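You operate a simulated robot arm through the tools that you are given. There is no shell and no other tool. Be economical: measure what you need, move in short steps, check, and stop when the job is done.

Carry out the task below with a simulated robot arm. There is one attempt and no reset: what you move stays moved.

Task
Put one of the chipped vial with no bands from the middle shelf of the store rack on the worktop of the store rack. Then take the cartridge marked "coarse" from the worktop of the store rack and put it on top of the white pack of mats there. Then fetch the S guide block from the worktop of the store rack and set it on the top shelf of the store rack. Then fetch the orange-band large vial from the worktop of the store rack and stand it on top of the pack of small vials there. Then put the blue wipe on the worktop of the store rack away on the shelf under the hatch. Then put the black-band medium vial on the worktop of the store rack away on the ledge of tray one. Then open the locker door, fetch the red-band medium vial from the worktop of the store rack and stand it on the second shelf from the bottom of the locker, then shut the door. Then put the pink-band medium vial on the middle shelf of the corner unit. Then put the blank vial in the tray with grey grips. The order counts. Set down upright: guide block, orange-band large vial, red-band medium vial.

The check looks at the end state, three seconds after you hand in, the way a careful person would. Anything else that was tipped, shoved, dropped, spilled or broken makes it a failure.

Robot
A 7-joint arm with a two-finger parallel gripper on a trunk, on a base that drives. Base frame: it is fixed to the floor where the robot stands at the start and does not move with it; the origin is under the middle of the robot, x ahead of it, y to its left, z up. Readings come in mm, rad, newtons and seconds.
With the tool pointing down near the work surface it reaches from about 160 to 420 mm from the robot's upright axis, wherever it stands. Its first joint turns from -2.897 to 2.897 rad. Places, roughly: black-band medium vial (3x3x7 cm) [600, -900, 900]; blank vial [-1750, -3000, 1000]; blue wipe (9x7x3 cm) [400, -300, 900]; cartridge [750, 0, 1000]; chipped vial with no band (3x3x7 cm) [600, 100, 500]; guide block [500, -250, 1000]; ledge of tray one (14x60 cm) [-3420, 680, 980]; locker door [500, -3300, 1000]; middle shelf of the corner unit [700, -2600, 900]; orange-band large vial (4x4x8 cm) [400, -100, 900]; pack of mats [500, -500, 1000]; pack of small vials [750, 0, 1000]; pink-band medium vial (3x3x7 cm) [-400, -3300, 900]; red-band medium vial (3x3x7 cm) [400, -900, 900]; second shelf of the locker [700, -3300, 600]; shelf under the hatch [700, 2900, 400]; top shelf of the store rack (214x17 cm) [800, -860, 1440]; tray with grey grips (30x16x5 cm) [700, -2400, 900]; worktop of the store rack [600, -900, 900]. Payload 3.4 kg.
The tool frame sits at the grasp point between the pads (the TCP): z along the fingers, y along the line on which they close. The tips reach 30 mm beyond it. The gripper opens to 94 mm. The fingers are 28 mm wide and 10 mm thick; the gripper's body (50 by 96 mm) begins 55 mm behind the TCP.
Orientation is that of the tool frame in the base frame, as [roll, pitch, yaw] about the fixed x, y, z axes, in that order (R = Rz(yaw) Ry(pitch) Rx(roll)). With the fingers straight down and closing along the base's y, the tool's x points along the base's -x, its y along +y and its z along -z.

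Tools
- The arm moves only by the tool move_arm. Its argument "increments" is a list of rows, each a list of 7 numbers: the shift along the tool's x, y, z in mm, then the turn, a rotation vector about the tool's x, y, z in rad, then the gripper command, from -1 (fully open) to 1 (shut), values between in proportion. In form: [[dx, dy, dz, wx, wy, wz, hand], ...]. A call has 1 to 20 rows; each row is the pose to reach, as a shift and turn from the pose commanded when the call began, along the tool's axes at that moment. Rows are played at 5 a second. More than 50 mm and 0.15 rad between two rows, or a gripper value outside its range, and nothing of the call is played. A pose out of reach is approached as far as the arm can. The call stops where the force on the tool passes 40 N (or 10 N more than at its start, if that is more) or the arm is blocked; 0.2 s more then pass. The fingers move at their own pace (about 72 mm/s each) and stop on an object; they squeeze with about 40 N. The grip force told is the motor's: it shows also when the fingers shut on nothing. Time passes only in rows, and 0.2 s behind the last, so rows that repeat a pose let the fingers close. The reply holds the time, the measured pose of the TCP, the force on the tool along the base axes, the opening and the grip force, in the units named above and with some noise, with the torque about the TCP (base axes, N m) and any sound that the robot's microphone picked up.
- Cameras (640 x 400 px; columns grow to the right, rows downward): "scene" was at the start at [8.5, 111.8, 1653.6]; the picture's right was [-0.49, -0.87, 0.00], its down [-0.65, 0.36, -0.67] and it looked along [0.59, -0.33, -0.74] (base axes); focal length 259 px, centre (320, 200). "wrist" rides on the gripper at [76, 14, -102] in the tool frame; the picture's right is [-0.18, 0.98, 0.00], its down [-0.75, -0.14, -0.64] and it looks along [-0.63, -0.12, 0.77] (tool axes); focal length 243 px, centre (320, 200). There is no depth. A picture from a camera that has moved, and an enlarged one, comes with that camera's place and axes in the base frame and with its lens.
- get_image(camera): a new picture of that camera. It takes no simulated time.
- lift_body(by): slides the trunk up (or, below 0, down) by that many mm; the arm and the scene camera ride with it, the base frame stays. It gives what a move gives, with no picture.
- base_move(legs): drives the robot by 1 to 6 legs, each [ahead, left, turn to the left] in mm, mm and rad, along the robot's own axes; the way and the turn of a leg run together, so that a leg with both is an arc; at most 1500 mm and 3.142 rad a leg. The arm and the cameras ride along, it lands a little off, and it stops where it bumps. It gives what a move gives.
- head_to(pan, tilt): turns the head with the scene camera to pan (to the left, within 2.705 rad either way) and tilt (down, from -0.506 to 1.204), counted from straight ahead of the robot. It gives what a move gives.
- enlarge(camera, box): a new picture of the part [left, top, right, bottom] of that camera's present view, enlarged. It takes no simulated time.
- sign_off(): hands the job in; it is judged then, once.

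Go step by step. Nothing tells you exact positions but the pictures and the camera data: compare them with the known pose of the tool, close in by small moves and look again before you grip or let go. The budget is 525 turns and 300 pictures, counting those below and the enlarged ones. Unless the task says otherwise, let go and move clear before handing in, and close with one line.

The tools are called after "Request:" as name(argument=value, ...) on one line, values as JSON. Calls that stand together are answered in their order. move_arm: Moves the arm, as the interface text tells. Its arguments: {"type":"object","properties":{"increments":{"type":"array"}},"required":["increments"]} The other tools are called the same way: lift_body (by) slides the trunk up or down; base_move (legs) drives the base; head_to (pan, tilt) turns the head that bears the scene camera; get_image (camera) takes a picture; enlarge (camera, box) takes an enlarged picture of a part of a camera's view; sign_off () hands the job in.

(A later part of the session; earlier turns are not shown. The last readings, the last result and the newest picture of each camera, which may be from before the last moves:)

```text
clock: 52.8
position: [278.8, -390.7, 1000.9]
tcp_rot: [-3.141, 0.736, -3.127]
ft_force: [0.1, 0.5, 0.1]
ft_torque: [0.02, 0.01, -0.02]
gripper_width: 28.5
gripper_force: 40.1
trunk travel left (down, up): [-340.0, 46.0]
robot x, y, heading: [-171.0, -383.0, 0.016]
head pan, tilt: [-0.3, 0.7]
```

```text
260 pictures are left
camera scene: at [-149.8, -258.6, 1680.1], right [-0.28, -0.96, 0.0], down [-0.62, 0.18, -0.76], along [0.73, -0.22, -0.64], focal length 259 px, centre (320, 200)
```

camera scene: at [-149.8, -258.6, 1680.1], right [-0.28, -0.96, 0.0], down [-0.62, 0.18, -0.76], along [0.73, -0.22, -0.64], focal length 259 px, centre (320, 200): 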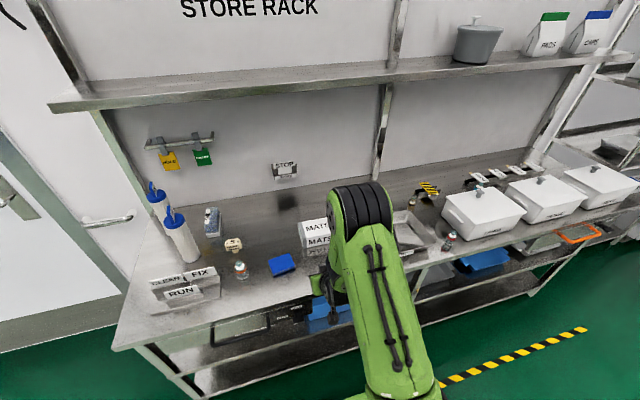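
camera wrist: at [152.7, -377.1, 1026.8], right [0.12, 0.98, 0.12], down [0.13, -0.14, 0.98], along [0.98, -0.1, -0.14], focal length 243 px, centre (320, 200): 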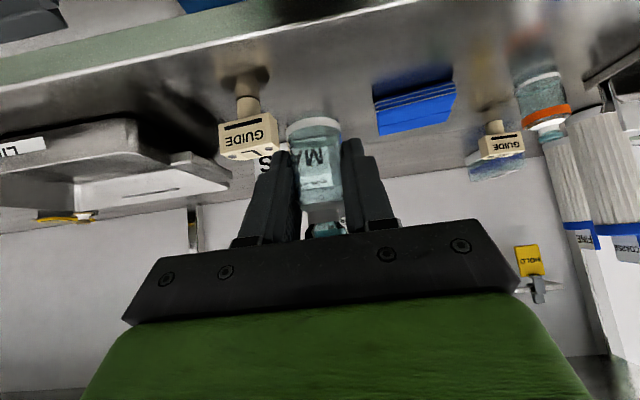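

I see the free strip: the L block is near (377,−464) and the wipe's near edge near y −325. I'll move to (360,−384) and lower to just above the worktop.

Request:
move_arm(increments=[[-30, 3, 27, 0, 0, 0, 1], [-59, 6, 54, 0, 0, 0, 1], [-36, 6, 80, 0, 0, 0, 1], [-17, 6, 101, 0, 0, 0, 1], [-17, 6, 101, 0, 0, 0, 1]])

Request:
get_image(camera="wrist")

Request:
enlarge(camera="scene", box=[220, 180, 380, 300])

```text
clock: 54.0
position: [355.3, -382.8, 937.1]
tcp_rot: [-3.14, 0.737, -3.125]
ft_force: [0.1, 1.0, 0.4]
ft_torque: [-0.01, -0.04, -0.03]
gripper_width: 28.4
gripper_force: 40.0
trunk travel left (down, up): [-340.0, 46.0]
robot x, y, heading: [-164.4, -384.6, 0.017]
head pan, tilt: [-0.3, 0.7]
```

```text
259 pictures are left
camera wrist: at [231.4, -369.9, 963.9], right [0.12, 0.98, 0.12], down [0.13, -0.14, 0.98], along [0.98, -0.1, -0.14], focal length 243 px, centre (320, 200)
```

wrist: 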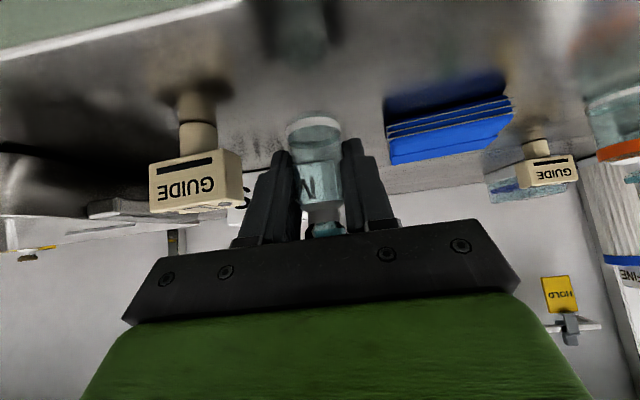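

```text
3.33 times, centred on (300, 240) of scene
camera zoom: at [-151.3, -258.7, 1680.1], right [-0.28, -0.96, 0.0], down [-0.62, 0.18, -0.77], along [0.73, -0.22, -0.64], focal length 865 px, centre (387, 67)
```

zoom: 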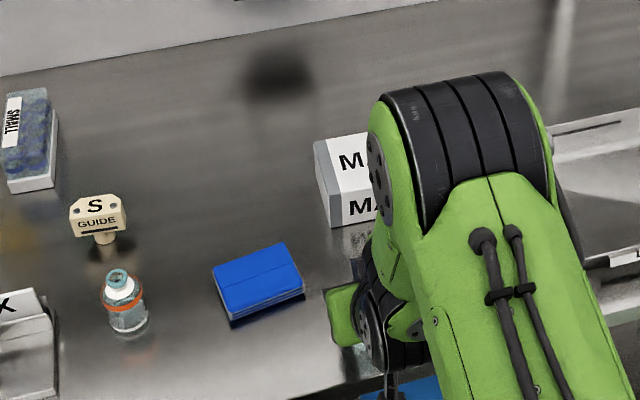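

The spot is clear. Lowering in small steps, watching force.

Request:
move_arm(increments=[[4, 0, 4.5, 0, 0, 0, 1], [8, 0, 9, 0, 0, 0, 1], [12, 0, 13, 0, 0, 0, 1], [12, 0, 13, 0, 0, 0, 1]])

Request:
get_image(camera="wrist")

```text
clock: 55.0
position: [357.2, -381.0, 920.4]
tcp_rot: [-3.139, 0.739, -3.126]
ft_force: [-0.3, 0.2, -0.6]
ft_torque: [0.01, -0.06, 0.01]
gripper_width: 28.3
gripper_force: 40.1
trunk travel left (down, up): [-340.0, 46.0]
robot x, y, heading: [-168.0, -386.1, 0.013]
head pan, tilt: [-0.3, 0.7]
```

```text
257 pictures are left
camera wrist: at [232.6, -369.0, 945.6], right [0.12, 0.98, 0.12], down [0.13, -0.14, 0.98], along [0.98, -0.1, -0.14], focal length 243 px, centre (320, 200)
```

wrist: 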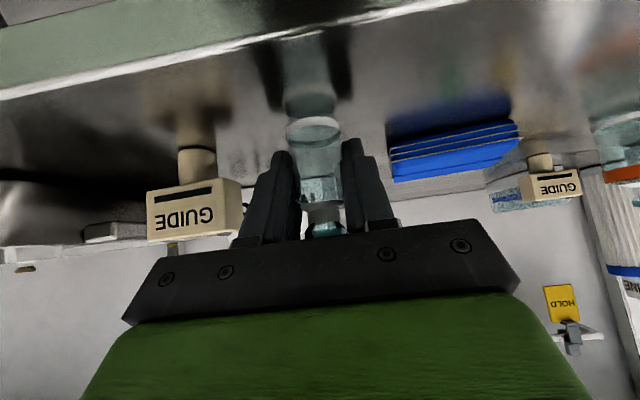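

Request:
move_arm(increments=[[1.4, 0, 1.5, 0, 0, 0, 1], [2.7, 0, 3, 0, 0, 0, 1], [4, 0, 4.4, 0, 0, 0, 1], [5, 0, 5.5, 0, 0, 0, 1]])

Request:
get_image(camera="wrist")

```text
clock: 56.0
position: [357.2, -382.8, 916.6]
tcp_rot: [-3.139, 0.748, -3.126]
ft_force: [0.0, 2.2, 29.4]
ft_torque: [-0.2, 0.14, 0.01]
gripper_width: 28.5
gripper_force: 40.1
trunk travel left (down, up): [-340.0, 46.0]
robot x, y, heading: [-170.8, -385.8, 0.015]
head pan, tilt: [-0.3, 0.7]
```

```text
256 pictures are left
camera wrist: at [232.1, -369.4, 941.8], right [0.12, 0.98, 0.12], down [0.12, -0.14, 0.98], along [0.99, -0.1, -0.13], focal length 243 px, centre (320, 200)
```

wrist: 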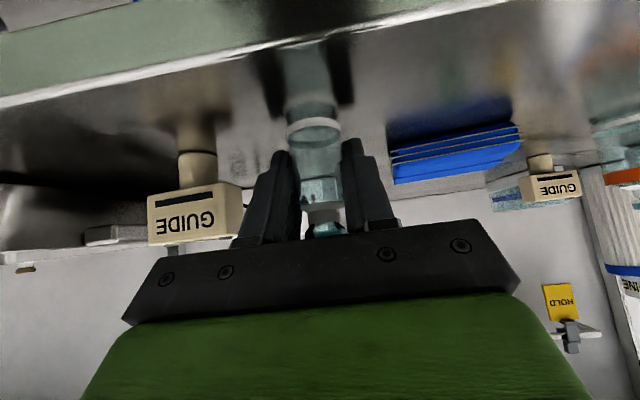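

Contact made (29 N). Relieve the press by 2 mm, open partly, and retreat along the tool axis.

Request:
move_arm(increments=[[-2, 0, -2.2, 0, 0, 0, 1], [-2, 0, -2.2, 0, 0, 0, 0.1], [-2, 0, -2.2, 0, 0, 0, -0.28], [-2, 0, -2.2, 0, 0, 0, -0.28], [-2, 0, -2.2, 0, 0, 0, -0.28], [-2, 0, -45, 0, 0, 0, -0.28], [-2, 0, -90, 0, 0, 0, -0.28], [-2, 0, -130, 0, 0, 0, -0.28]])

Request:
get_image(camera="wrist")

```text
clock: 57.8
position: [273.4, -384.2, 1009.6]
tcp_rot: [-3.141, 0.738, -3.127]
ft_force: [-0.1, 0.8, 0.9]
ft_torque: [0.02, 0.0, -0.01]
gripper_width: 60.3
gripper_force: 0.2
trunk travel left (down, up): [-340.0, 46.0]
robot x, y, heading: [-167.4, -382.9, 0.015]
head pan, tilt: [-0.3, 0.7]
```

```text
255 pictures are left
camera wrist: at [147.5, -371.1, 1035.9], right [0.12, 0.98, 0.12], down [0.13, -0.14, 0.98], along [0.98, -0.1, -0.14], focal length 243 px, centre (320, 200)
```

wrist: 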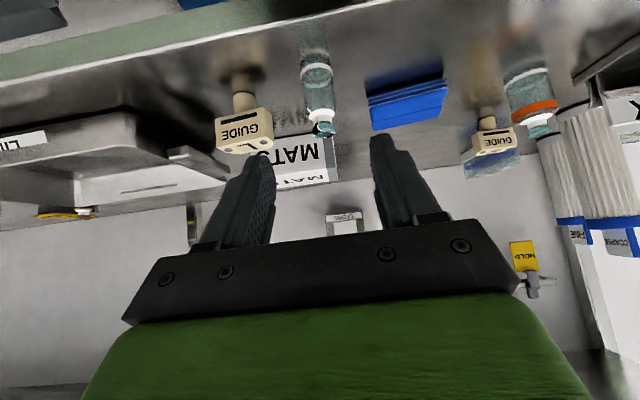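

Step 1 is done: the vial stands on the worktop. For the next grips a flipped gripper (camera on top) would help, so I'll back off to free space and try rolling the tool 180° about its axis.

Request:
base_move(legs=[[-300, 0, -0.015], [0, 440, 0]])

Request:
move_arm(increments=[[0, 0, 0, 0, 0, -0.14, -1], [0, 0, 0, 0, 0, -0.28, -1], [0, 0, 0, 0, 0, -0.42, -1], [0, 0, 0, 0, 0, -0.56, -1], [0, 0, 0, 0, 0, -0.7, -1], [0, 0, 0, 0, 0, -0.84, -1], [0, 0, 0, 0, 0, -0.98, -1], [0, 0, 0, 0, 0, -1.12, -1], [0, 0, 0, 0, 0, -1.26, -1], [0, 0, 0, 0, 0, -1.4, -1], [0, 0, 0, 0, 0, -1.571, -1]])

```text
clock: 62.0
position: [-26.4, 38.4, 1009.1]
tcp_rot: [-3.139, 0.736, -3.14]
ft_force: [-0.1, -0.1, 0.6]
ft_torque: [-0.01, 0.01, -0.02]
gripper_width: 60.2
gripper_force: 0.0
trunk travel left (down, up): [-340.0, 46.0]
robot x, y, heading: [-467.0, 45.0, 0.001]
head pan, tilt: [-0.3, 0.7]
```

```text
refused: row 11 steps farther than a row can; nothing moved
```

Request:
move_arm(increments=[[0, 0, 0, 0, 0, -0.14, -1], [0, 0, 0, 0, 0, -0.28, -1], [0, 0, 0, 0, 0, -0.42, -1], [0, 0, 0, 0, 0, -0.56, -1], [0, 0, 0, 0, 0, -0.7, -1], [0, 0, 0, 0, 0, -0.84, -1], [0, 0, 0, 0, 0, -0.98, -1], [0, 0, 0, 0, 0, -1.12, -1], [0, 0, 0, 0, 0, -1.26, -1], [0, 0, 0, 0, 0, -1.4, -1], [0, 0, 0, 0, 0, -1.54, -1]])

```text
clock: 64.5
position: [-24.2, 38.2, 1009.4]
tcp_rot: [-2.404, 0.017, -1.592]
ft_force: [0.4, -0.5, 0.2]
ft_torque: [-0.01, 0.0, 0.01]
gripper_width: 93.8
gripper_force: 0.0
trunk travel left (down, up): [-340.0, 46.0]
robot x, y, heading: [-464.1, 45.1, -0.002]
head pan, tilt: [-0.3, 0.7]
```

The roll works; continue to the full 180°.

Request:
move_arm(increments=[[0, 0, 0, 0, 0, -0.145, -1], [0, 0, 0, 0, 0, -0.29, -1], [0, 0, 0, 0, 0, -0.435, -1], [0, 0, 0, 0, 0, -0.58, -1], [0, 0, 0, 0, 0, -0.725, -1], [0, 0, 0, 0, 0, -0.87, -1], [0, 0, 0, 0, 0, -1.015, -1], [0, 0, 0, 0, 0, -1.16, -1], [0, 0, 0, 0, 0, -1.305, -1], [0, 0, 0, 0, 0, -1.455, -1], [0, 0, 0, 0, 0, -1.602, -1]])

Request:
get_image(camera="wrist")

```text
clock: 66.8
position: [-30.6, 92.4, 1011.3]
tcp_rot: [3.13, -0.738, 0.008]
ft_force: [-0.1, 0.6, 0.3]
ft_torque: [-0.08, -0.03, -0.08]
gripper_width: 93.7
gripper_force: 0.1
out of reach, approached as far as the arm can: row 11
trunk travel left (down, up): [-340.0, 46.0]
robot x, y, heading: [-469.6, 45.0, 0.002]
head pan, tilt: [-0.3, 0.7]
```

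```text
254 pictures are left
camera wrist: at [-42.3, 79.5, 1139.8], right [-0.14, -0.98, -0.12], down [-0.99, 0.14, -0.03], along [0.05, 0.11, -0.99], focal length 243 px, centre (320, 200)
```

wrist: 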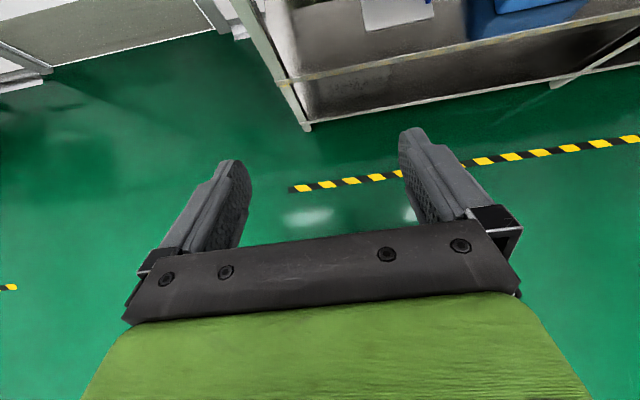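

The flipped pose is reachable (just at the joint limit, TCP 47 mm left of the axis). Now tilt towards horizontal (75°) and raise a little.

Request:
move_arm(increments=[[5, 0, -6, 0, 0.14, 0, -1], [10, 0, -12, 0, 0.28, 0, -1], [15, 0, -18, 0, 0.42, 0, -1], [20, 0, -22, 0, 0.57, 0, -1], [20, 0, -22, 0, 0.57, 0, -1]])

Request:
get_image(camera="wrist")

Request:
get_image(camera="scene")

```text
clock: 68.0
position: [-42.4, 66.0, 1015.0]
tcp_rot: [3.107, -1.134, 0.002]
ft_force: [1.5, -1.8, 0.6]
ft_torque: [0.05, 0.02, 0.12]
gripper_width: 94.0
gripper_force: 0.1
out of reach, approached as far as the arm can: row 2, 3, 4, 5
trunk travel left (down, up): [-340.0, 46.0]
robot x, y, heading: [-467.5, 44.2, -0.003]
head pan, tilt: [-0.3, 0.7]
```

```text
253 pictures are left
camera wrist: at [-103.4, 55.0, 1128.5], right [-0.11, -0.98, -0.15], down [-0.9, 0.16, -0.41], along [0.43, 0.09, -0.9], focal length 243 px, centre (320, 200)
```

wrist: 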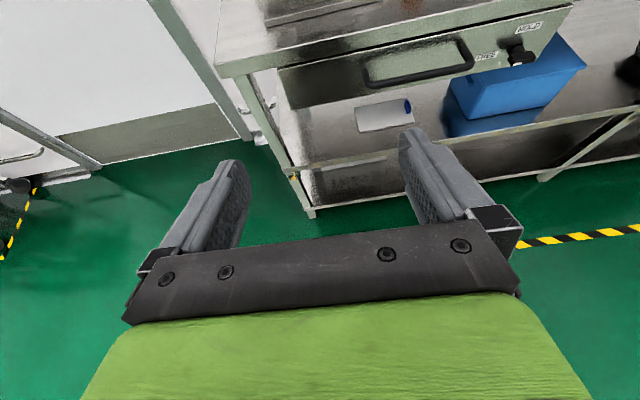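

```text
252 pictures are left
camera scene: at [-450.7, 172.6, 1679.8], right [-0.3, -0.95, 0.0], down [-0.61, 0.19, -0.77], along [0.73, -0.23, -0.64], focal length 259 px, centre (320, 200)
```

scene: 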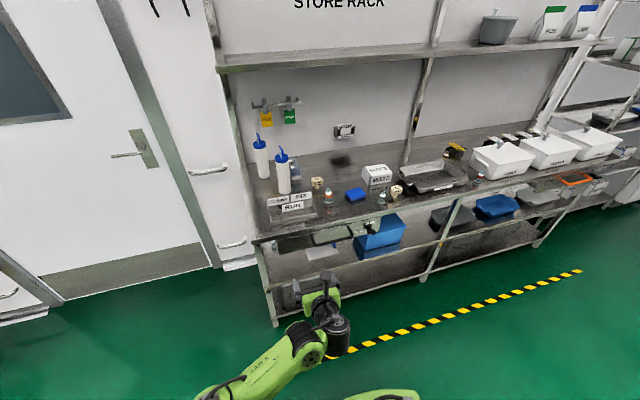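

The elbow swung aside near the limit. I'll extend forward and up to give the arm room and then complete the tilt.

Request:
move_arm(increments=[[18, 0, 36, 0, 0, 0, -1], [36, 0, 72, 0, 0, 0, -1], [54, 0, 108, 0, 0.0, 0, -1], [70, 0, 140, 0, 0.0, 0, -1], [70, 0, 140, 0, 0.07, 0, -1], [70, 0, 140, 0, 0.15, 0, -1]])

Request:
get_image(camera="scene")

```text
clock: 69.5
position: [122.9, 86.4, 1073.0]
tcp_rot: [3.134, -1.456, 0.008]
ft_force: [0.3, 0.8, -0.6]
ft_torque: [-0.01, 0.01, -0.02]
gripper_width: 94.0
gripper_force: 0.0
out of reach, approached as far as the arm can: row 1
trunk travel left (down, up): [-340.0, 46.0]
robot x, y, heading: [-474.0, 46.9, -0.004]
head pan, tilt: [-0.3, 0.7]
```

```text
251 pictures are left
camera scene: at [-446.6, 169.8, 1680.0], right [-0.3, -0.96, 0.0], down [-0.62, 0.19, -0.76], along [0.73, -0.23, -0.64], focal length 259 px, centre (320, 200)
```

scene: 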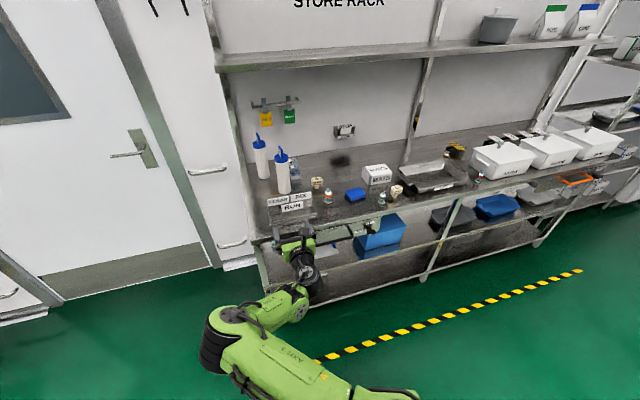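

The tool is now horizontal, camera on top, TCP at z 1073. I'll zoom in to pin down the cartridge and the mats pack.

Request:
enlarge(camera="scene", box=[240, 110, 420, 230])

Request:
get_image(camera="wrist")

```text
3.33 times, centred on (330, 170) of scene
camera zoom: at [-446.6, 169.8, 1680.0], right [-0.3, -0.96, 0.0], down [-0.62, 0.19, -0.76], along [0.73, -0.23, -0.64], focal length 865 px, centre (287, 300)
```

zoom: 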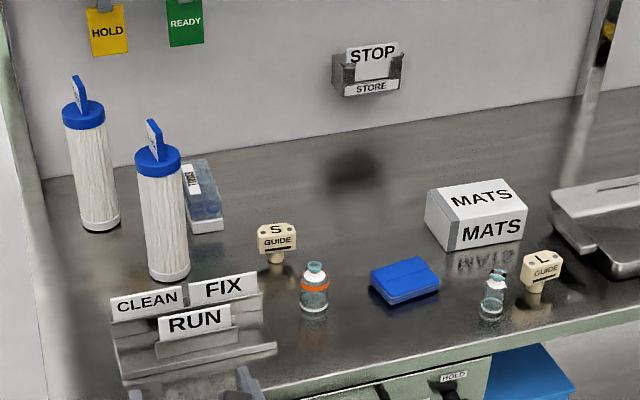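

```text
249 pictures are left
camera wrist: at [29.9, 73.0, 1161.8], right [-0.02, -0.98, -0.18], down [-0.72, 0.14, -0.68], along [0.69, 0.12, -0.71], focal length 243 px, centre (320, 200)
```

wrist: 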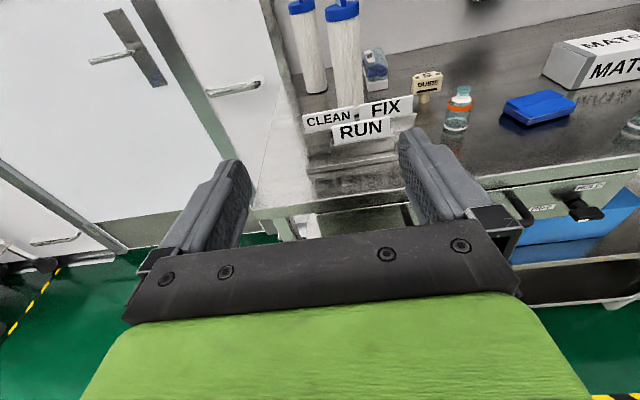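

Measured: coarse cartridge ≈ (577, 33), radius ~31, body up to z 1050; signs in front reach z≈940. To keep my wrist above the signs, I'll ease the tilt to ~67° with TCP at z≈1025.

Request:
move_arm(increments=[[-14, 0, 18, 0, -0.1, 0, -1], [-28, 0, 37, 0, -0.2, 0, -1], [-42, 0, 55, 0, -0.286, 0, -1], [-42, 0, 55, 0, -0.286, 0, -1]])

Request:
get_image(camera="scene")

```text
clock: 70.5
position: [173.0, 86.5, 1025.4]
tcp_rot: [3.134, -1.17, 0.009]
ft_force: [-0.6, -0.2, 0.7]
ft_torque: [0.01, -0.01, 0.01]
gripper_width: 94.1
gripper_force: 0.1
trunk travel left (down, up): [-340.0, 46.0]
robot x, y, heading: [-468.7, 41.5, -0.0]
head pan, tilt: [-0.3, 0.7]
```

```text
248 pictures are left
camera scene: at [-448.0, 170.3, 1680.1], right [-0.3, -0.96, 0.0], down [-0.61, 0.19, -0.77], along [0.73, -0.23, -0.64], focal length 259 px, centre (320, 200)
```

scene: 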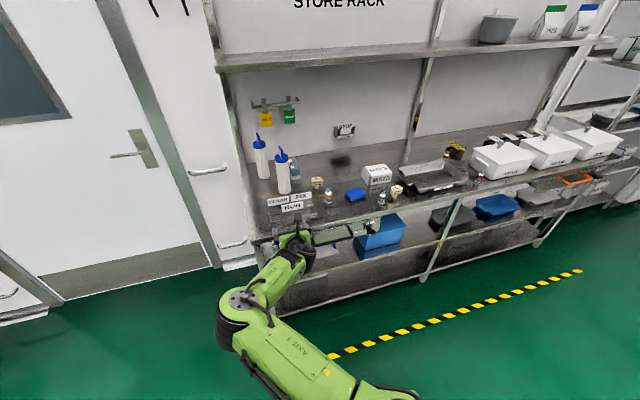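

Now shift right 53 mm and drive forward 310 mm, stopping short of the cartridge to check alignment.

Request:
base_move(legs=[[0, -53, 0], [310, 0, 0]])

Request:
get_image(camera="wrist")

Request:
get_image(camera="scene")

```text
clock: 73.1
position: [490.1, 32.1, 1023.8]
tcp_rot: [3.136, -1.172, 0.004]
ft_force: [-0.4, 0.0, 0.3]
ft_torque: [0.0, 0.01, 0.01]
gripper_width: 94.0
gripper_force: 0.0
trunk travel left (down, up): [-340.0, 46.0]
robot x, y, heading: [-154.0, -9.0, -0.001]
head pan, tilt: [-0.3, 0.7]
```

```text
247 pictures are left
camera wrist: at [425.3, 18.1, 1135.4], right [-0.07, -0.98, -0.17], down [-0.88, 0.14, -0.44], along [0.46, 0.12, -0.88], focal length 243 px, centre (320, 200)
```

wrist: 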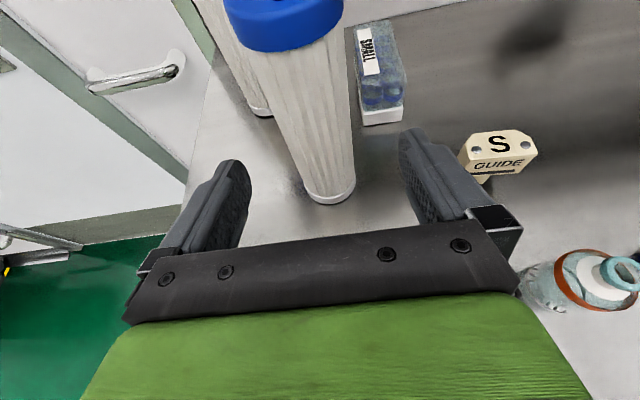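

```text
246 pictures are left
camera scene: at [-130.9, 115.7, 1680.1], right [-0.3, -0.95, 0.0], down [-0.62, 0.19, -0.76], along [0.73, -0.23, -0.64], focal length 259 px, centre (320, 200)
```

scene: 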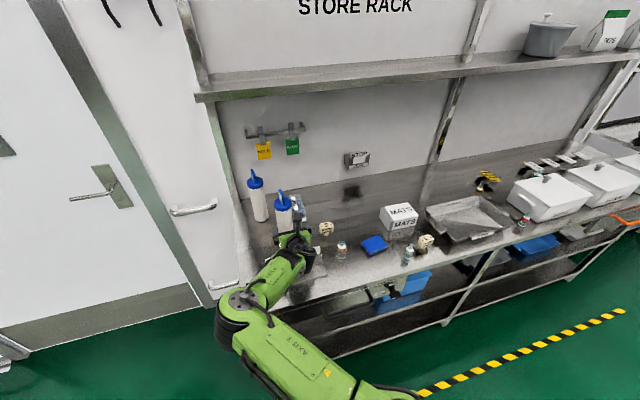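

Very clear view: the cartridge is at about (577, 40). Shift 7 mm left and drive forward 75 mm to straddle it.

Request:
move_arm(increments=[[0, -8, 0, 0, 0, 0, -1], [0, -8, 0, 0, 0, 0, -1]])

Request:
base_move(legs=[[60, 0, 0]])

Request:
get_image(camera="wrist")

```text
clock: 73.7
position: [488.6, 39.7, 1024.0]
tcp_rot: [3.137, -1.171, 0.004]
ft_force: [0.5, 0.6, 0.1]
ft_torque: [0.02, -0.02, -0.02]
gripper_width: 93.9
gripper_force: 0.1
trunk travel left (down, up): [-340.0, 46.0]
robot x, y, heading: [-151.1, -9.6, -0.003]
head pan, tilt: [-0.3, 0.7]
```

```text
clock: 74.7
position: [549.2, 39.2, 1023.7]
tcp_rot: [3.136, -1.169, 0.003]
ft_force: [-0.1, 0.7, -0.1]
ft_torque: [-0.02, -0.02, 0.02]
gripper_width: 94.1
gripper_force: 0.0
trunk travel left (down, up): [-340.0, 46.0]
robot x, y, heading: [-92.3, -6.7, -0.003]
head pan, tilt: [-0.3, 0.7]
```

```text
245 pictures are left
camera wrist: at [485.3, 26.5, 1134.3], right [-0.07, -0.98, -0.17], down [-0.89, 0.14, -0.44], along [0.46, 0.12, -0.88], focal length 243 px, centre (320, 200)
```

wrist: 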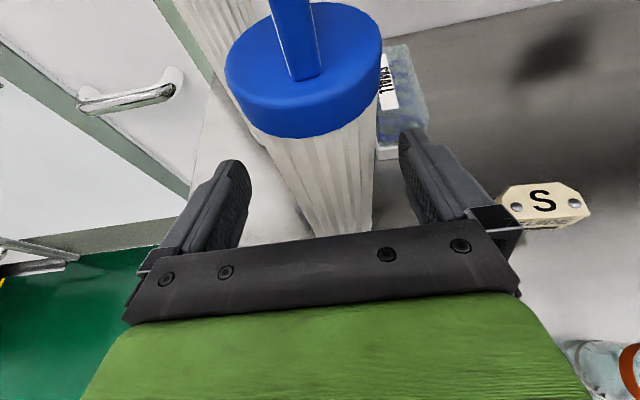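

The cap centre is at (583, 38), so 29 mm further. Advance and close on the body.

Request:
move_arm(increments=[[5.5, 0, 13, 0, 0, 0, -1], [11, 1, 26, 0, 0, 0, -1], [11, 1, 26, 0, 0, 0, -1]])

Request:
get_image(camera="wrist")

```text
clock: 75.5
position: [577.1, 39.1, 1024.4]
tcp_rot: [3.136, -1.17, 0.004]
ft_force: [0.4, 0.9, -1.0]
ft_torque: [0.0, 0.01, 0.0]
gripper_width: 94.0
gripper_force: 0.2
trunk travel left (down, up): [-340.0, 46.0]
robot x, y, heading: [-96.2, -13.1, -0.004]
head pan, tilt: [-0.3, 0.7]
```

```text
244 pictures are left
camera wrist: at [511.5, 25.8, 1136.0], right [-0.07, -0.98, -0.17], down [-0.88, 0.14, -0.45], along [0.46, 0.12, -0.88], focal length 243 px, centre (320, 200)
```

wrist: 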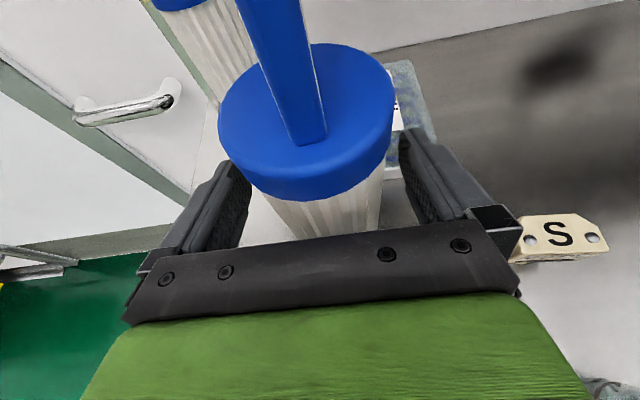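

Well placed between the fingers. Close.

Request:
move_arm(increments=[[0, 0, 0, 0, 0, 0, -0.6], [0, 0, 0, 0, 0, 0, -0.2], [0, 0, 0, 0, 0, 0, 1], [0, 0, 0, 0, 0, 0, 1]])

```text
clock: 76.5
position: [576.0, 39.9, 1025.2]
tcp_rot: [3.137, -1.171, 0.002]
ft_force: [0.0, -1.4, 0.9]
ft_torque: [0.0, 0.02, -0.04]
gripper_width: 64.7
gripper_force: 39.7
trunk travel left (down, up): [-340.0, 46.0]
robot x, y, heading: [-92.1, -14.5, -0.005]
head pan, tilt: [-0.3, 0.7]
```

Gripped at 64.7 mm. Lift 115 mm straight up.

Request:
move_arm(increments=[[26, 0, -11, 0, 0, 0, 1], [53, 0, -22, 0, 0, 0, 1], [79, 0, -34, 0, 0, 0, 1], [106, 0, -45, 0, 0, 0, 1], [106, 0, -45, 0, 0, 0, 1]])

Request:
get_image(camera="scene")

```text
clock: 77.7
position: [578.1, 37.8, 1139.9]
tcp_rot: [3.135, -1.168, 0.005]
ft_force: [0.6, -0.4, -3.4]
ft_torque: [0.03, -0.02, 0.02]
gripper_width: 64.7
gripper_force: 40.0
trunk travel left (down, up): [-340.0, 46.0]
robot x, y, heading: [-97.0, -10.9, -0.007]
head pan, tilt: [-0.3, 0.7]
```

```text
243 pictures are left
camera scene: at [-71.7, 116.0, 1680.0], right [-0.3, -0.95, 0.0], down [-0.62, 0.19, -0.76], along [0.73, -0.23, -0.64], focal length 259 px, centre (320, 200)
```

scene: 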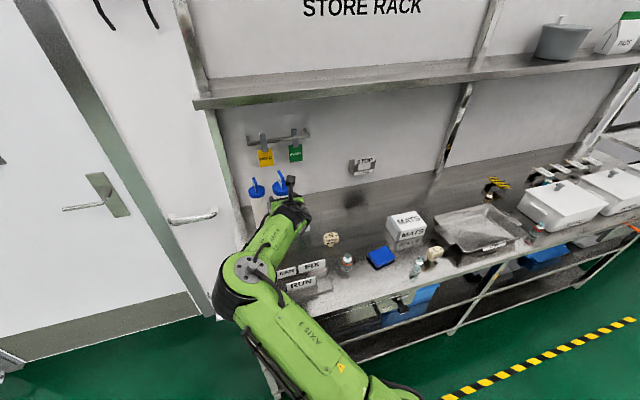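

Lifted cleanly. Now measure the mats pack precisely.

Request:
enlarge(camera="scene", box=[300, 190, 460, 290])

```text
4.00 times, centred on (380, 240) of scene
camera zoom: at [-71.7, 116.0, 1680.0], right [-0.3, -0.95, 0.0], down [-0.62, 0.19, -0.76], along [0.73, -0.23, -0.64], focal length 1038 px, centre (80, 40)
```

zoom: 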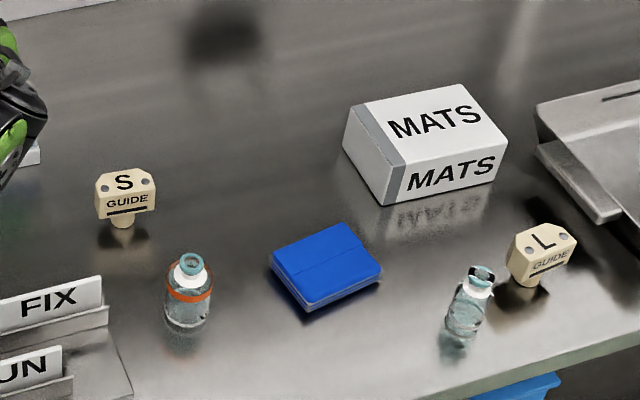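

Pack top is about z 938, centred near (533, −447), 125×82 mm. I'll back 48 mm and slide right 484 mm, carrying the cartridge's foot at z≈994, above everything.

Request:
base_move(legs=[[-48, 0, 0.007], [0, -484, 0]])

Request:
get_image(camera="wrist")

Request:
get_image(camera="scene")

```text
clock: 81.1
position: [533.0, -450.7, 1140.8]
tcp_rot: [3.137, -1.17, 0.007]
ft_force: [0.6, -0.3, -1.4]
ft_torque: [-0.02, 0.02, -0.02]
gripper_width: 64.7
gripper_force: 39.9
trunk travel left (down, up): [-340.0, 46.0]
robot x, y, heading: [-136.4, -501.6, 0.005]
head pan, tilt: [-0.3, 0.7]
```

```text
241 pictures are left
camera wrist: at [467.9, -464.1, 1251.4], right [-0.07, -0.98, -0.17], down [-0.89, 0.14, -0.44], along [0.46, 0.12, -0.88], focal length 243 px, centre (320, 200)
```

wrist: 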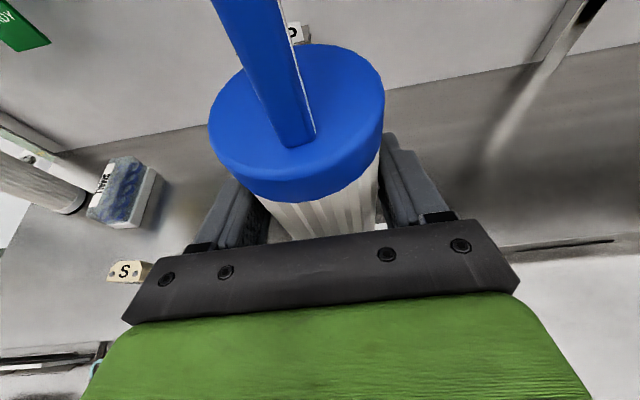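

```text
240 pictures are left
camera scene: at [-118.2, -376.0, 1680.1], right [-0.29, -0.96, 0.0], down [-0.62, 0.19, -0.76], along [0.73, -0.22, -0.64], focal length 259 px, centre (320, 200)
```

scene: 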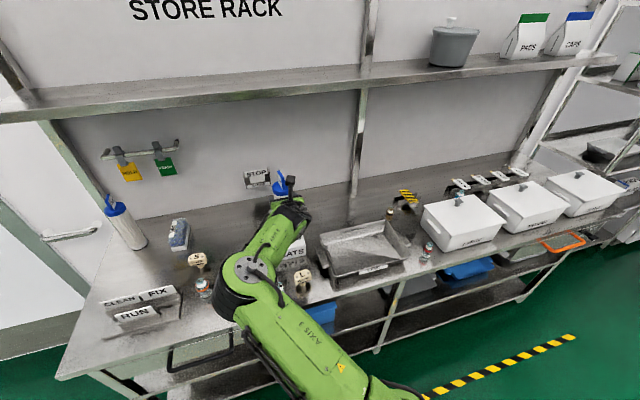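

Request:
enlarge(camera="scene", box=[250, 160, 350, 300])

```text
2.86 times, centred on (300, 230) of scene
camera zoom: at [-118.2, -376.0, 1680.1], right [-0.29, -0.96, 0.0], down [-0.62, 0.19, -0.76], along [0.73, -0.22, -0.64], focal length 741 px, centre (377, 114)
```

zoom: 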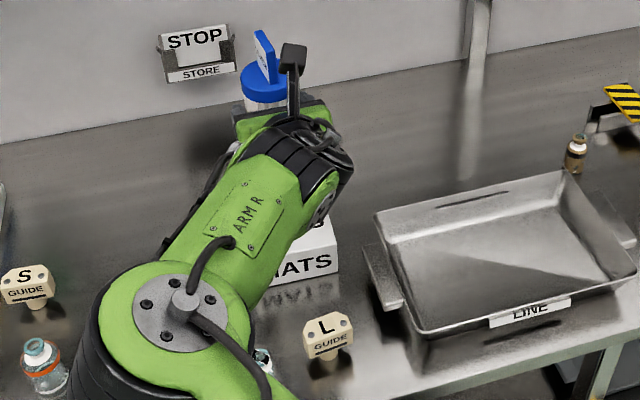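

The pack's corner agrees with my estimate. Lower toward contact (expected at TCP z≈1084).

Request:
move_arm(increments=[[-14, -2, 2, 0, 0, 0, 1], [-28, -3, 8, 0, 0, 0, 1], [-41, -3, 12, 0, 0, 0, 1], [-45, -3, 14, 0, 0, 0, 1], [-45, -3, 14, 0, 0, 0, 1]])

Request:
get_image(camera="wrist")

```text
clock: 82.3
position: [528.4, -448.3, 1093.5]
tcp_rot: [3.138, -1.171, 0.009]
ft_force: [0.5, -0.2, -2.2]
ft_torque: [-0.02, -0.01, 0.02]
gripper_width: 64.8
gripper_force: 39.8
trunk travel left (down, up): [-340.0, 46.0]
robot x, y, heading: [-141.0, -499.4, 0.005]
head pan, tilt: [-0.3, 0.7]
```

```text
238 pictures are left
camera wrist: at [463.7, -461.2, 1204.0], right [-0.07, -0.98, -0.17], down [-0.89, 0.14, -0.44], along [0.46, 0.12, -0.88], focal length 243 px, centre (320, 200)
```

wrist: 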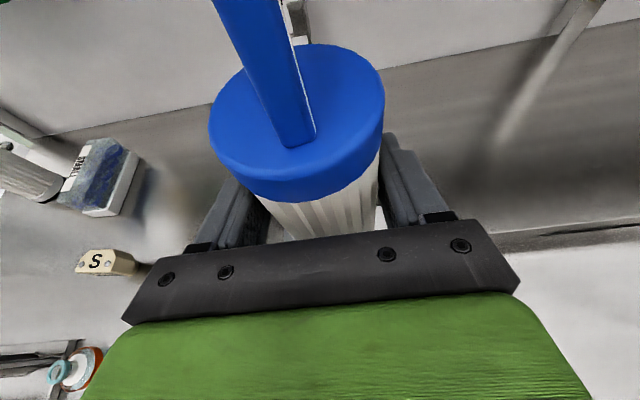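

Request:
move_arm(increments=[[-2.8, 0, 1.2, 0, 0, 0, 1], [-5.5, 0, 2.3, 0, 0, 0, 1], [-8.3, 0, 3.5, 0, 0, 0, 1], [-11, 0, 4.7, 0, 0, 0, 1]])

```text
clock: 83.3
position: [528.1, -449.0, 1084.1]
tcp_rot: [3.135, -1.176, 0.01]
ft_force: [-0.2, -0.9, 9.9]
ft_torque: [0.19, 0.04, -0.01]
gripper_width: 64.5
gripper_force: 40.7
trunk travel left (down, up): [-340.0, 46.0]
robot x, y, heading: [-137.2, -501.2, 0.005]
head pan, tilt: [-0.3, 0.7]
```

Contact at exactly the predicted height. Release and back out along the tool axis.

Request:
move_arm(increments=[[1, 0, 0, 0, 0, 0, 0], [1, 0, 0, 0, 0, 0, -0.6], [1, 0, 0, 0, 0, 0, -1], [1, 0, 0, 0, 0, 0, -1], [1, 0, -40, 0, 0, 0, -1], [1, 0, -85, 0, 0, 0, -1], [1, 0, -130, 0, 0, 0, -1]])

Request:
get_image(camera="wrist")

```text
clock: 84.9
position: [404.1, -447.1, 1135.4]
tcp_rot: [3.138, -1.172, 0.009]
ft_force: [-0.2, 0.2, 0.2]
ft_torque: [0.03, -0.04, -0.01]
gripper_width: 94.3
gripper_force: 0.0
trunk travel left (down, up): [-340.0, 46.0]
robot x, y, heading: [-139.4, -503.1, -0.0]
head pan, tilt: [-0.3, 0.7]
```

```text
237 pictures are left
camera wrist: at [339.5, -460.3, 1246.1], right [-0.07, -0.98, -0.17], down [-0.88, 0.14, -0.45], along [0.46, 0.12, -0.88], focal length 243 px, centre (320, 200)
```

wrist: 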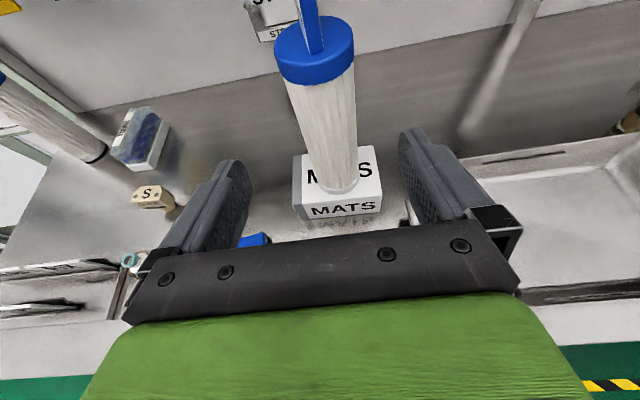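

Cartridge stands on the mats pack. Next the S block near (552,−124), head z≈897–944. I'll ease the tilt to ~48°, lower to z≈1050, and slide left.

Request:
move_arm(increments=[[-26, 0, 11, 0, -0.11, 0, -1], [-52, 0, 22, 0, -0.22, 0, -1], [-78, 0, 33, 0, -0.33, 0, -1], [-78, 0, 33, 0, -0.33, 0, -1]])

Request:
base_move(legs=[[0, 325, 0]])

Request:
get_image(camera="wrist")

Request:
get_image(camera="scene")

```text
clock: 85.9
position: [406.0, -447.6, 1046.1]
tcp_rot: [3.138, -0.84, 0.007]
ft_force: [-0.4, 0.0, 0.5]
ft_torque: [0.01, 0.0, 0.01]
gripper_width: 93.9
gripper_force: 0.1
trunk travel left (down, up): [-340.0, 46.0]
robot x, y, heading: [-142.4, -504.7, 0.006]
head pan, tilt: [-0.3, 0.7]
```

```text
clock: 88.0
position: [406.1, -127.8, 1046.4]
tcp_rot: [3.138, -0.841, 0.003]
ft_force: [0.6, 1.3, -1.2]
ft_torque: [-0.03, -0.01, -0.02]
gripper_width: 94.2
gripper_force: 0.0
trunk travel left (down, up): [-340.0, 46.0]
robot x, y, heading: [-142.2, -181.6, -0.003]
head pan, tilt: [-0.3, 0.7]
```

```text
236 pictures are left
camera wrist: at [380.7, -141.9, 1172.4], right [-0.12, -0.98, -0.13], down [-0.98, 0.14, -0.13], along [0.15, 0.12, -0.98], focal length 243 px, centre (320, 200)
```

wrist: 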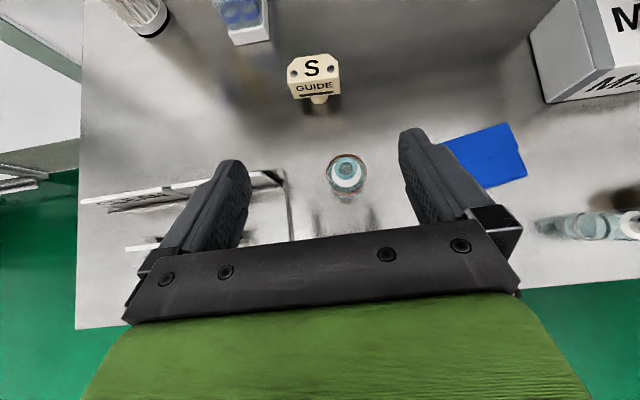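

```text
235 pictures are left
camera scene: at [-119.0, -53.7, 1680.0], right [-0.29, -0.96, 0.0], down [-0.62, 0.19, -0.77], along [0.73, -0.23, -0.64], focal length 259 px, centre (320, 200)
```

scene: 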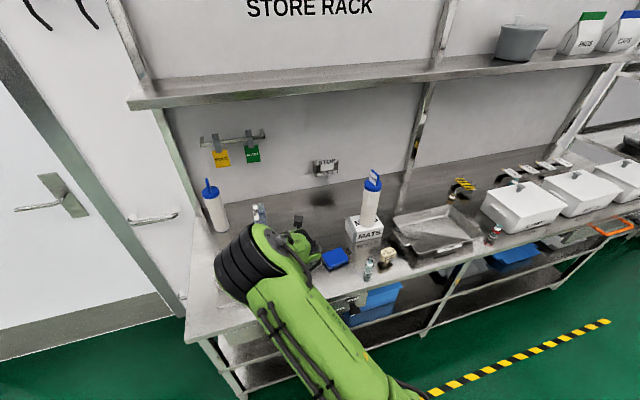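

S block is at (551,−124) and aligned with the gripper. Drive forward 110 mm, check.

Request:
base_move(legs=[[110, 0, 0.003]])

Request:
get_image(camera="wrist")

```text
clock: 89.2
position: [514.1, -127.2, 1045.4]
tcp_rot: [3.139, -0.84, 0.006]
ft_force: [0.9, -0.2, -0.1]
ft_torque: [0.01, 0.02, -0.01]
gripper_width: 94.1
gripper_force: 0.1
trunk travel left (down, up): [-340.0, 46.0]
robot x, y, heading: [-33.8, -179.1, 0.004]
head pan, tilt: [-0.3, 0.7]
```

```text
234 pictures are left
camera wrist: at [487.9, -141.1, 1172.0], right [-0.12, -0.98, -0.14], down [-0.98, 0.14, -0.13], along [0.15, 0.12, -0.98], focal length 243 px, centre (320, 200)
```

wrist: 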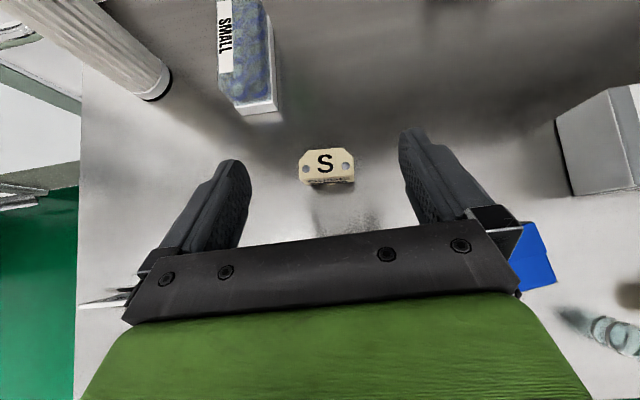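

Move forward 40 mm and descend to just above, then to the head.

Request:
move_arm(increments=[[27, -3, 30, 0, 0, 0, -1], [0, -3, 53, 0, 0, 0, -1], [-25, -3, 76, 0, 0, 0, -1], [-25, -3, 76, 0, 0, 0, -1]])

Request:
get_image(camera="wrist")

```text
clock: 90.2
position: [552.2, -123.7, 977.9]
tcp_rot: [3.14, -0.84, 0.005]
ft_force: [-1.2, -1.1, 0.1]
ft_torque: [-0.03, 0.02, 0.01]
gripper_width: 94.1
gripper_force: 0.0
trunk travel left (down, up): [-340.0, 46.0]
robot x, y, heading: [-34.9, -180.9, -0.001]
head pan, tilt: [-0.3, 0.7]
```

```text
233 pictures are left
camera wrist: at [526.9, -138.1, 1103.2], right [-0.12, -0.98, -0.14], down [-0.98, 0.14, -0.13], along [0.15, 0.12, -0.98], focal length 243 px, centre (320, 200)
```

wrist: 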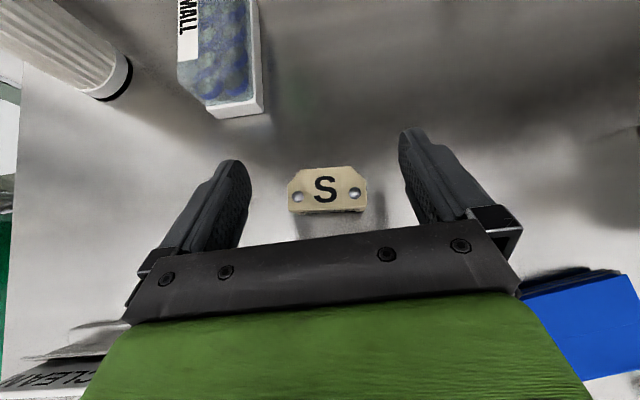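

Request:
move_arm(increments=[[-12, 0, 16, 0, 0, 0, -1], [-26, 0, 28.5, 0, 0, 0, -1], [-39, 0, 40, 0, 0, 0, -1], [-39, 0, 40, 0, 0, 0, -1]])

Request:
get_image(camera="wrist")

```text
clock: 91.2
position: [554.8, -122.8, 921.5]
tcp_rot: [3.138, -0.843, 0.006]
ft_force: [1.5, -0.7, 0.5]
ft_torque: [0.02, 0.01, 0.02]
gripper_width: 93.9
gripper_force: 0.0
trunk travel left (down, up): [-340.0, 46.0]
robot x, y, heading: [-38.2, -178.7, 0.008]
head pan, tilt: [-0.3, 0.7]
```

```text
232 pictures are left
camera wrist: at [529.6, -137.5, 1047.4], right [-0.12, -0.98, -0.14], down [-0.98, 0.14, -0.13], along [0.15, 0.12, -0.98], focal length 243 px, centre (320, 200)
```

wrist: 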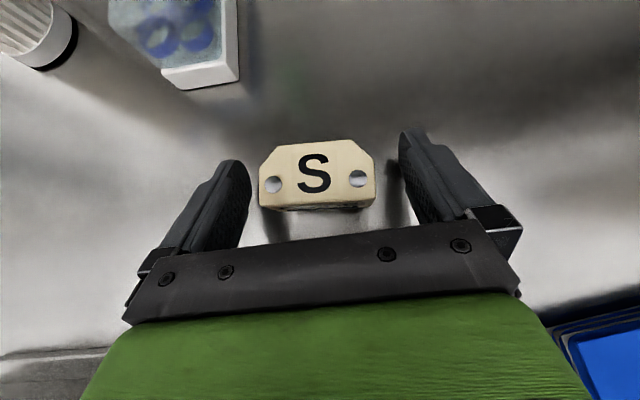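

Head sits centred between the pads. Close.

Request:
move_arm(increments=[[-1.5, 0, 1.3, 0, 0, 0, -0.5], [-1.5, 0, 1.3, 0, 0, 0, 0], [-1.5, 0, 1.3, 0, 0, 0, 1], [-1.5, 0, 1.3, 0, 0, 0, 1]])

Request:
move_arm(increments=[[22, 0, -20, 0, 0, 0, 1], [52, 0, -47, 0, 0, 0, 1], [84, 0, -75, 0, 0, 0, 1], [112, 0, -100, 0, 0, 0, 1], [112, 0, -100, 0, 0, 0, 1]])

Request:
get_image(camera="wrist")

```text
clock: 92.2
position: [555.5, -123.6, 918.5]
tcp_rot: [3.136, -0.84, 0.005]
ft_force: [0.7, 0.9, 0.8]
ft_torque: [0.03, 0.01, -0.01]
gripper_width: 60.0
gripper_force: 40.4
trunk travel left (down, up): [-340.0, 46.0]
robot x, y, heading: [-33.0, -180.5, 0.007]
head pan, tilt: [-0.3, 0.7]
```

```text
clock: 93.4
position: [559.6, -123.8, 1067.6]
tcp_rot: [3.138, -0.841, 0.007]
ft_force: [0.4, 0.3, -1.4]
ft_torque: [0.03, 0.0, 0.03]
gripper_width: 60.1
gripper_force: 40.5
trunk travel left (down, up): [-340.0, 46.0]
robot x, y, heading: [-33.1, -178.9, 0.003]
head pan, tilt: [-0.3, 0.7]
```

```text
231 pictures are left
camera wrist: at [534.3, -137.1, 1193.2], right [-0.12, -0.98, -0.13], down [-0.98, 0.14, -0.13], along [0.15, 0.12, -0.98], focal length 243 px, centre (320, 200)
```

wrist: 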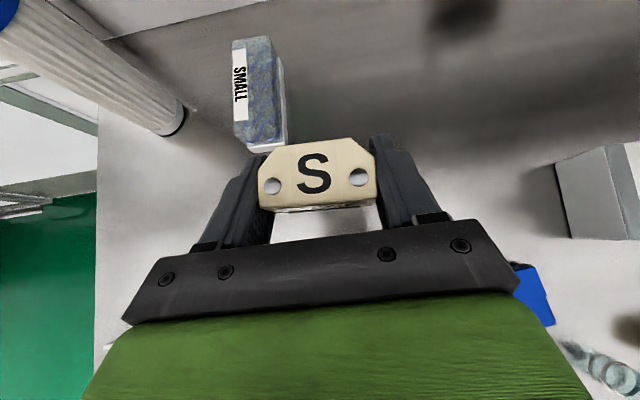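

S block is held upright, base 39 mm below the TCP. Now back off, raise the trunk and arm to above the top shelf.

Request:
base_move(legs=[[-110, 0, 0]])

Request:
lift_body(by=46)

Request:
move_arm(increments=[[36, 0, -32, 0, 0, 0, 1], [72, 0, -64, 0, 0, 0, 1], [108, 0, -96, 0, 0, 0, 1], [144, 0, -128, 0, 0, 0, 1], [180, 0, -160, 0, 0, 0, 1], [216, 0, -192, 0, 0, 0, 1], [252, 0, -224, 0, 0, 0, 1], [288, 0, -256, 0, 0, 0, 1], [324, 0, -288, 0, 0, 0, 1], [324, 0, -288, 0, 0, 0, 1]])

Request:
get_image(camera="wrist")

Request:
head_to(pan=-0.2, tilt=0.35)

Request:
get_image(camera="scene")

```text
clock: 94.6
position: [446.5, -123.0, 1068.1]
tcp_rot: [3.138, -0.84, 0.009]
ft_force: [-0.5, 0.1, 0.2]
ft_torque: [0.02, 0.01, -0.01]
gripper_width: 59.8
gripper_force: 40.5
trunk travel left (down, up): [-340.0, 46.0]
robot x, y, heading: [-145.9, -178.5, 0.009]
head pan, tilt: [-0.3, 0.7]
```

```text
clock: 95.5
position: [447.3, -123.1, 1111.9]
tcp_rot: [3.138, -0.843, 0.009]
ft_force: [0.7, 0.1, -1.2]
ft_torque: [-0.02, 0.01, -0.01]
gripper_width: 59.8
gripper_force: 40.2
trunk travel left (down, up): [-386.0, 0.0]
robot x, y, heading: [-141.4, -182.3, 0.004]
head pan, tilt: [-0.3, 0.7]
```

```text
clock: 97.7
position: [442.1, -127.4, 1533.4]
tcp_rot: [3.141, -0.843, 0.005]
ft_force: [-0.1, 0.2, -1.0]
ft_torque: [0.03, -0.02, 0.0]
gripper_width: 59.6
gripper_force: 39.9
out of reach, approached as far as the arm can: row 9, 10
trunk travel left (down, up): [-386.0, 0.0]
robot x, y, heading: [-148.4, -180.0, 0.005]
head pan, tilt: [-0.3, 0.7]
```

```text
230 pictures are left
camera wrist: at [417.3, -140.6, 1660.0], right [-0.12, -0.98, -0.14], down [-0.98, 0.14, -0.13], along [0.15, 0.12, -0.98], focal length 243 px, centre (320, 200)
```

wrist: 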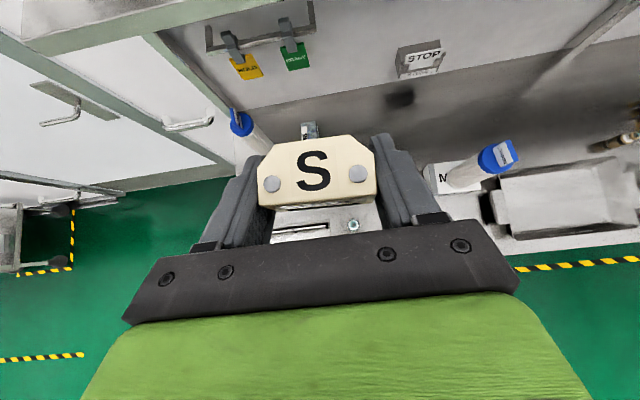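

```text
clock: 98.5
position: [444.0, -125.3, 1532.7]
tcp_rot: [3.136, -0.841, 0.009]
ft_force: [-0.5, 0.3, -0.5]
ft_torque: [0.01, 0.04, -0.01]
gripper_width: 59.9
gripper_force: 39.8
trunk travel left (down, up): [-386.0, 0.0]
robot x, y, heading: [-144.8, -179.5, 0.002]
head pan, tilt: [-0.201, 0.351]
```

```text
229 pictures are left
camera scene: at [-114.7, -48.1, 1756.2], right [-0.19, -0.98, 0.0], down [-0.34, 0.07, -0.94], along [0.92, -0.18, -0.34], focal length 259 px, centre (320, 200)
```

scene: 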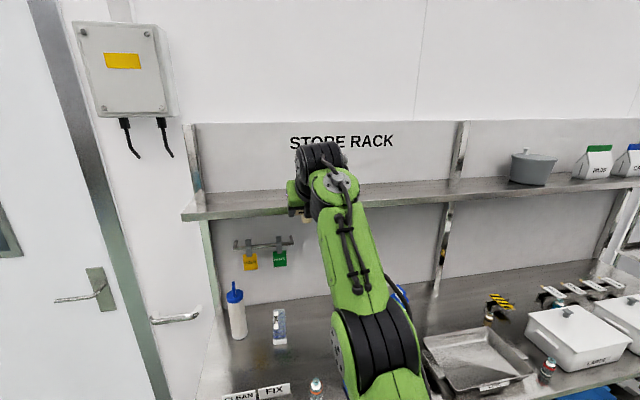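

Request:
enlarge(camera="scene", box=[170, 130, 490, 260])

```text
2.00 times, centred on (330, 195) of scene
camera zoom: at [-114.7, -48.1, 1756.2], right [-0.19, -0.98, 0.0], down [-0.34, 0.07, -0.94], along [0.92, -0.18, -0.34], focal length 519 px, centre (300, 210)
```

zoom: 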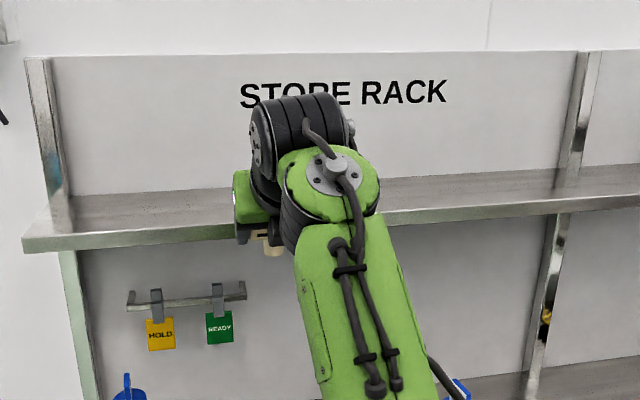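

Shelf surface is z≈1435 with its front edge at x≈708. I'll test extending the arm here in free air first.

Request:
move_arm(increments=[[22, 0, 41, 0, 0, 0, 1], [50, 0, 72, 0, 0, 0, 1], [78, 0, 104, 0, 0, 0, 1], [78, 0, 104, 0, 0, 0, 1]])

```text
clock: 99.5
position: [486.4, -140.5, 1486.2]
tcp_rot: [3.139, -0.84, 0.006]
ft_force: [0.5, 0.2, -0.8]
ft_torque: [0.01, -0.02, 0.03]
gripper_width: 59.9
gripper_force: 40.1
out of reach, approached as far as the arm can: row 1, 2, 3, 4
trunk travel left (down, up): [-386.0, 0.0]
robot x, y, heading: [-147.6, -179.3, 0.006]
head pan, tilt: [-0.201, 0.351]
```

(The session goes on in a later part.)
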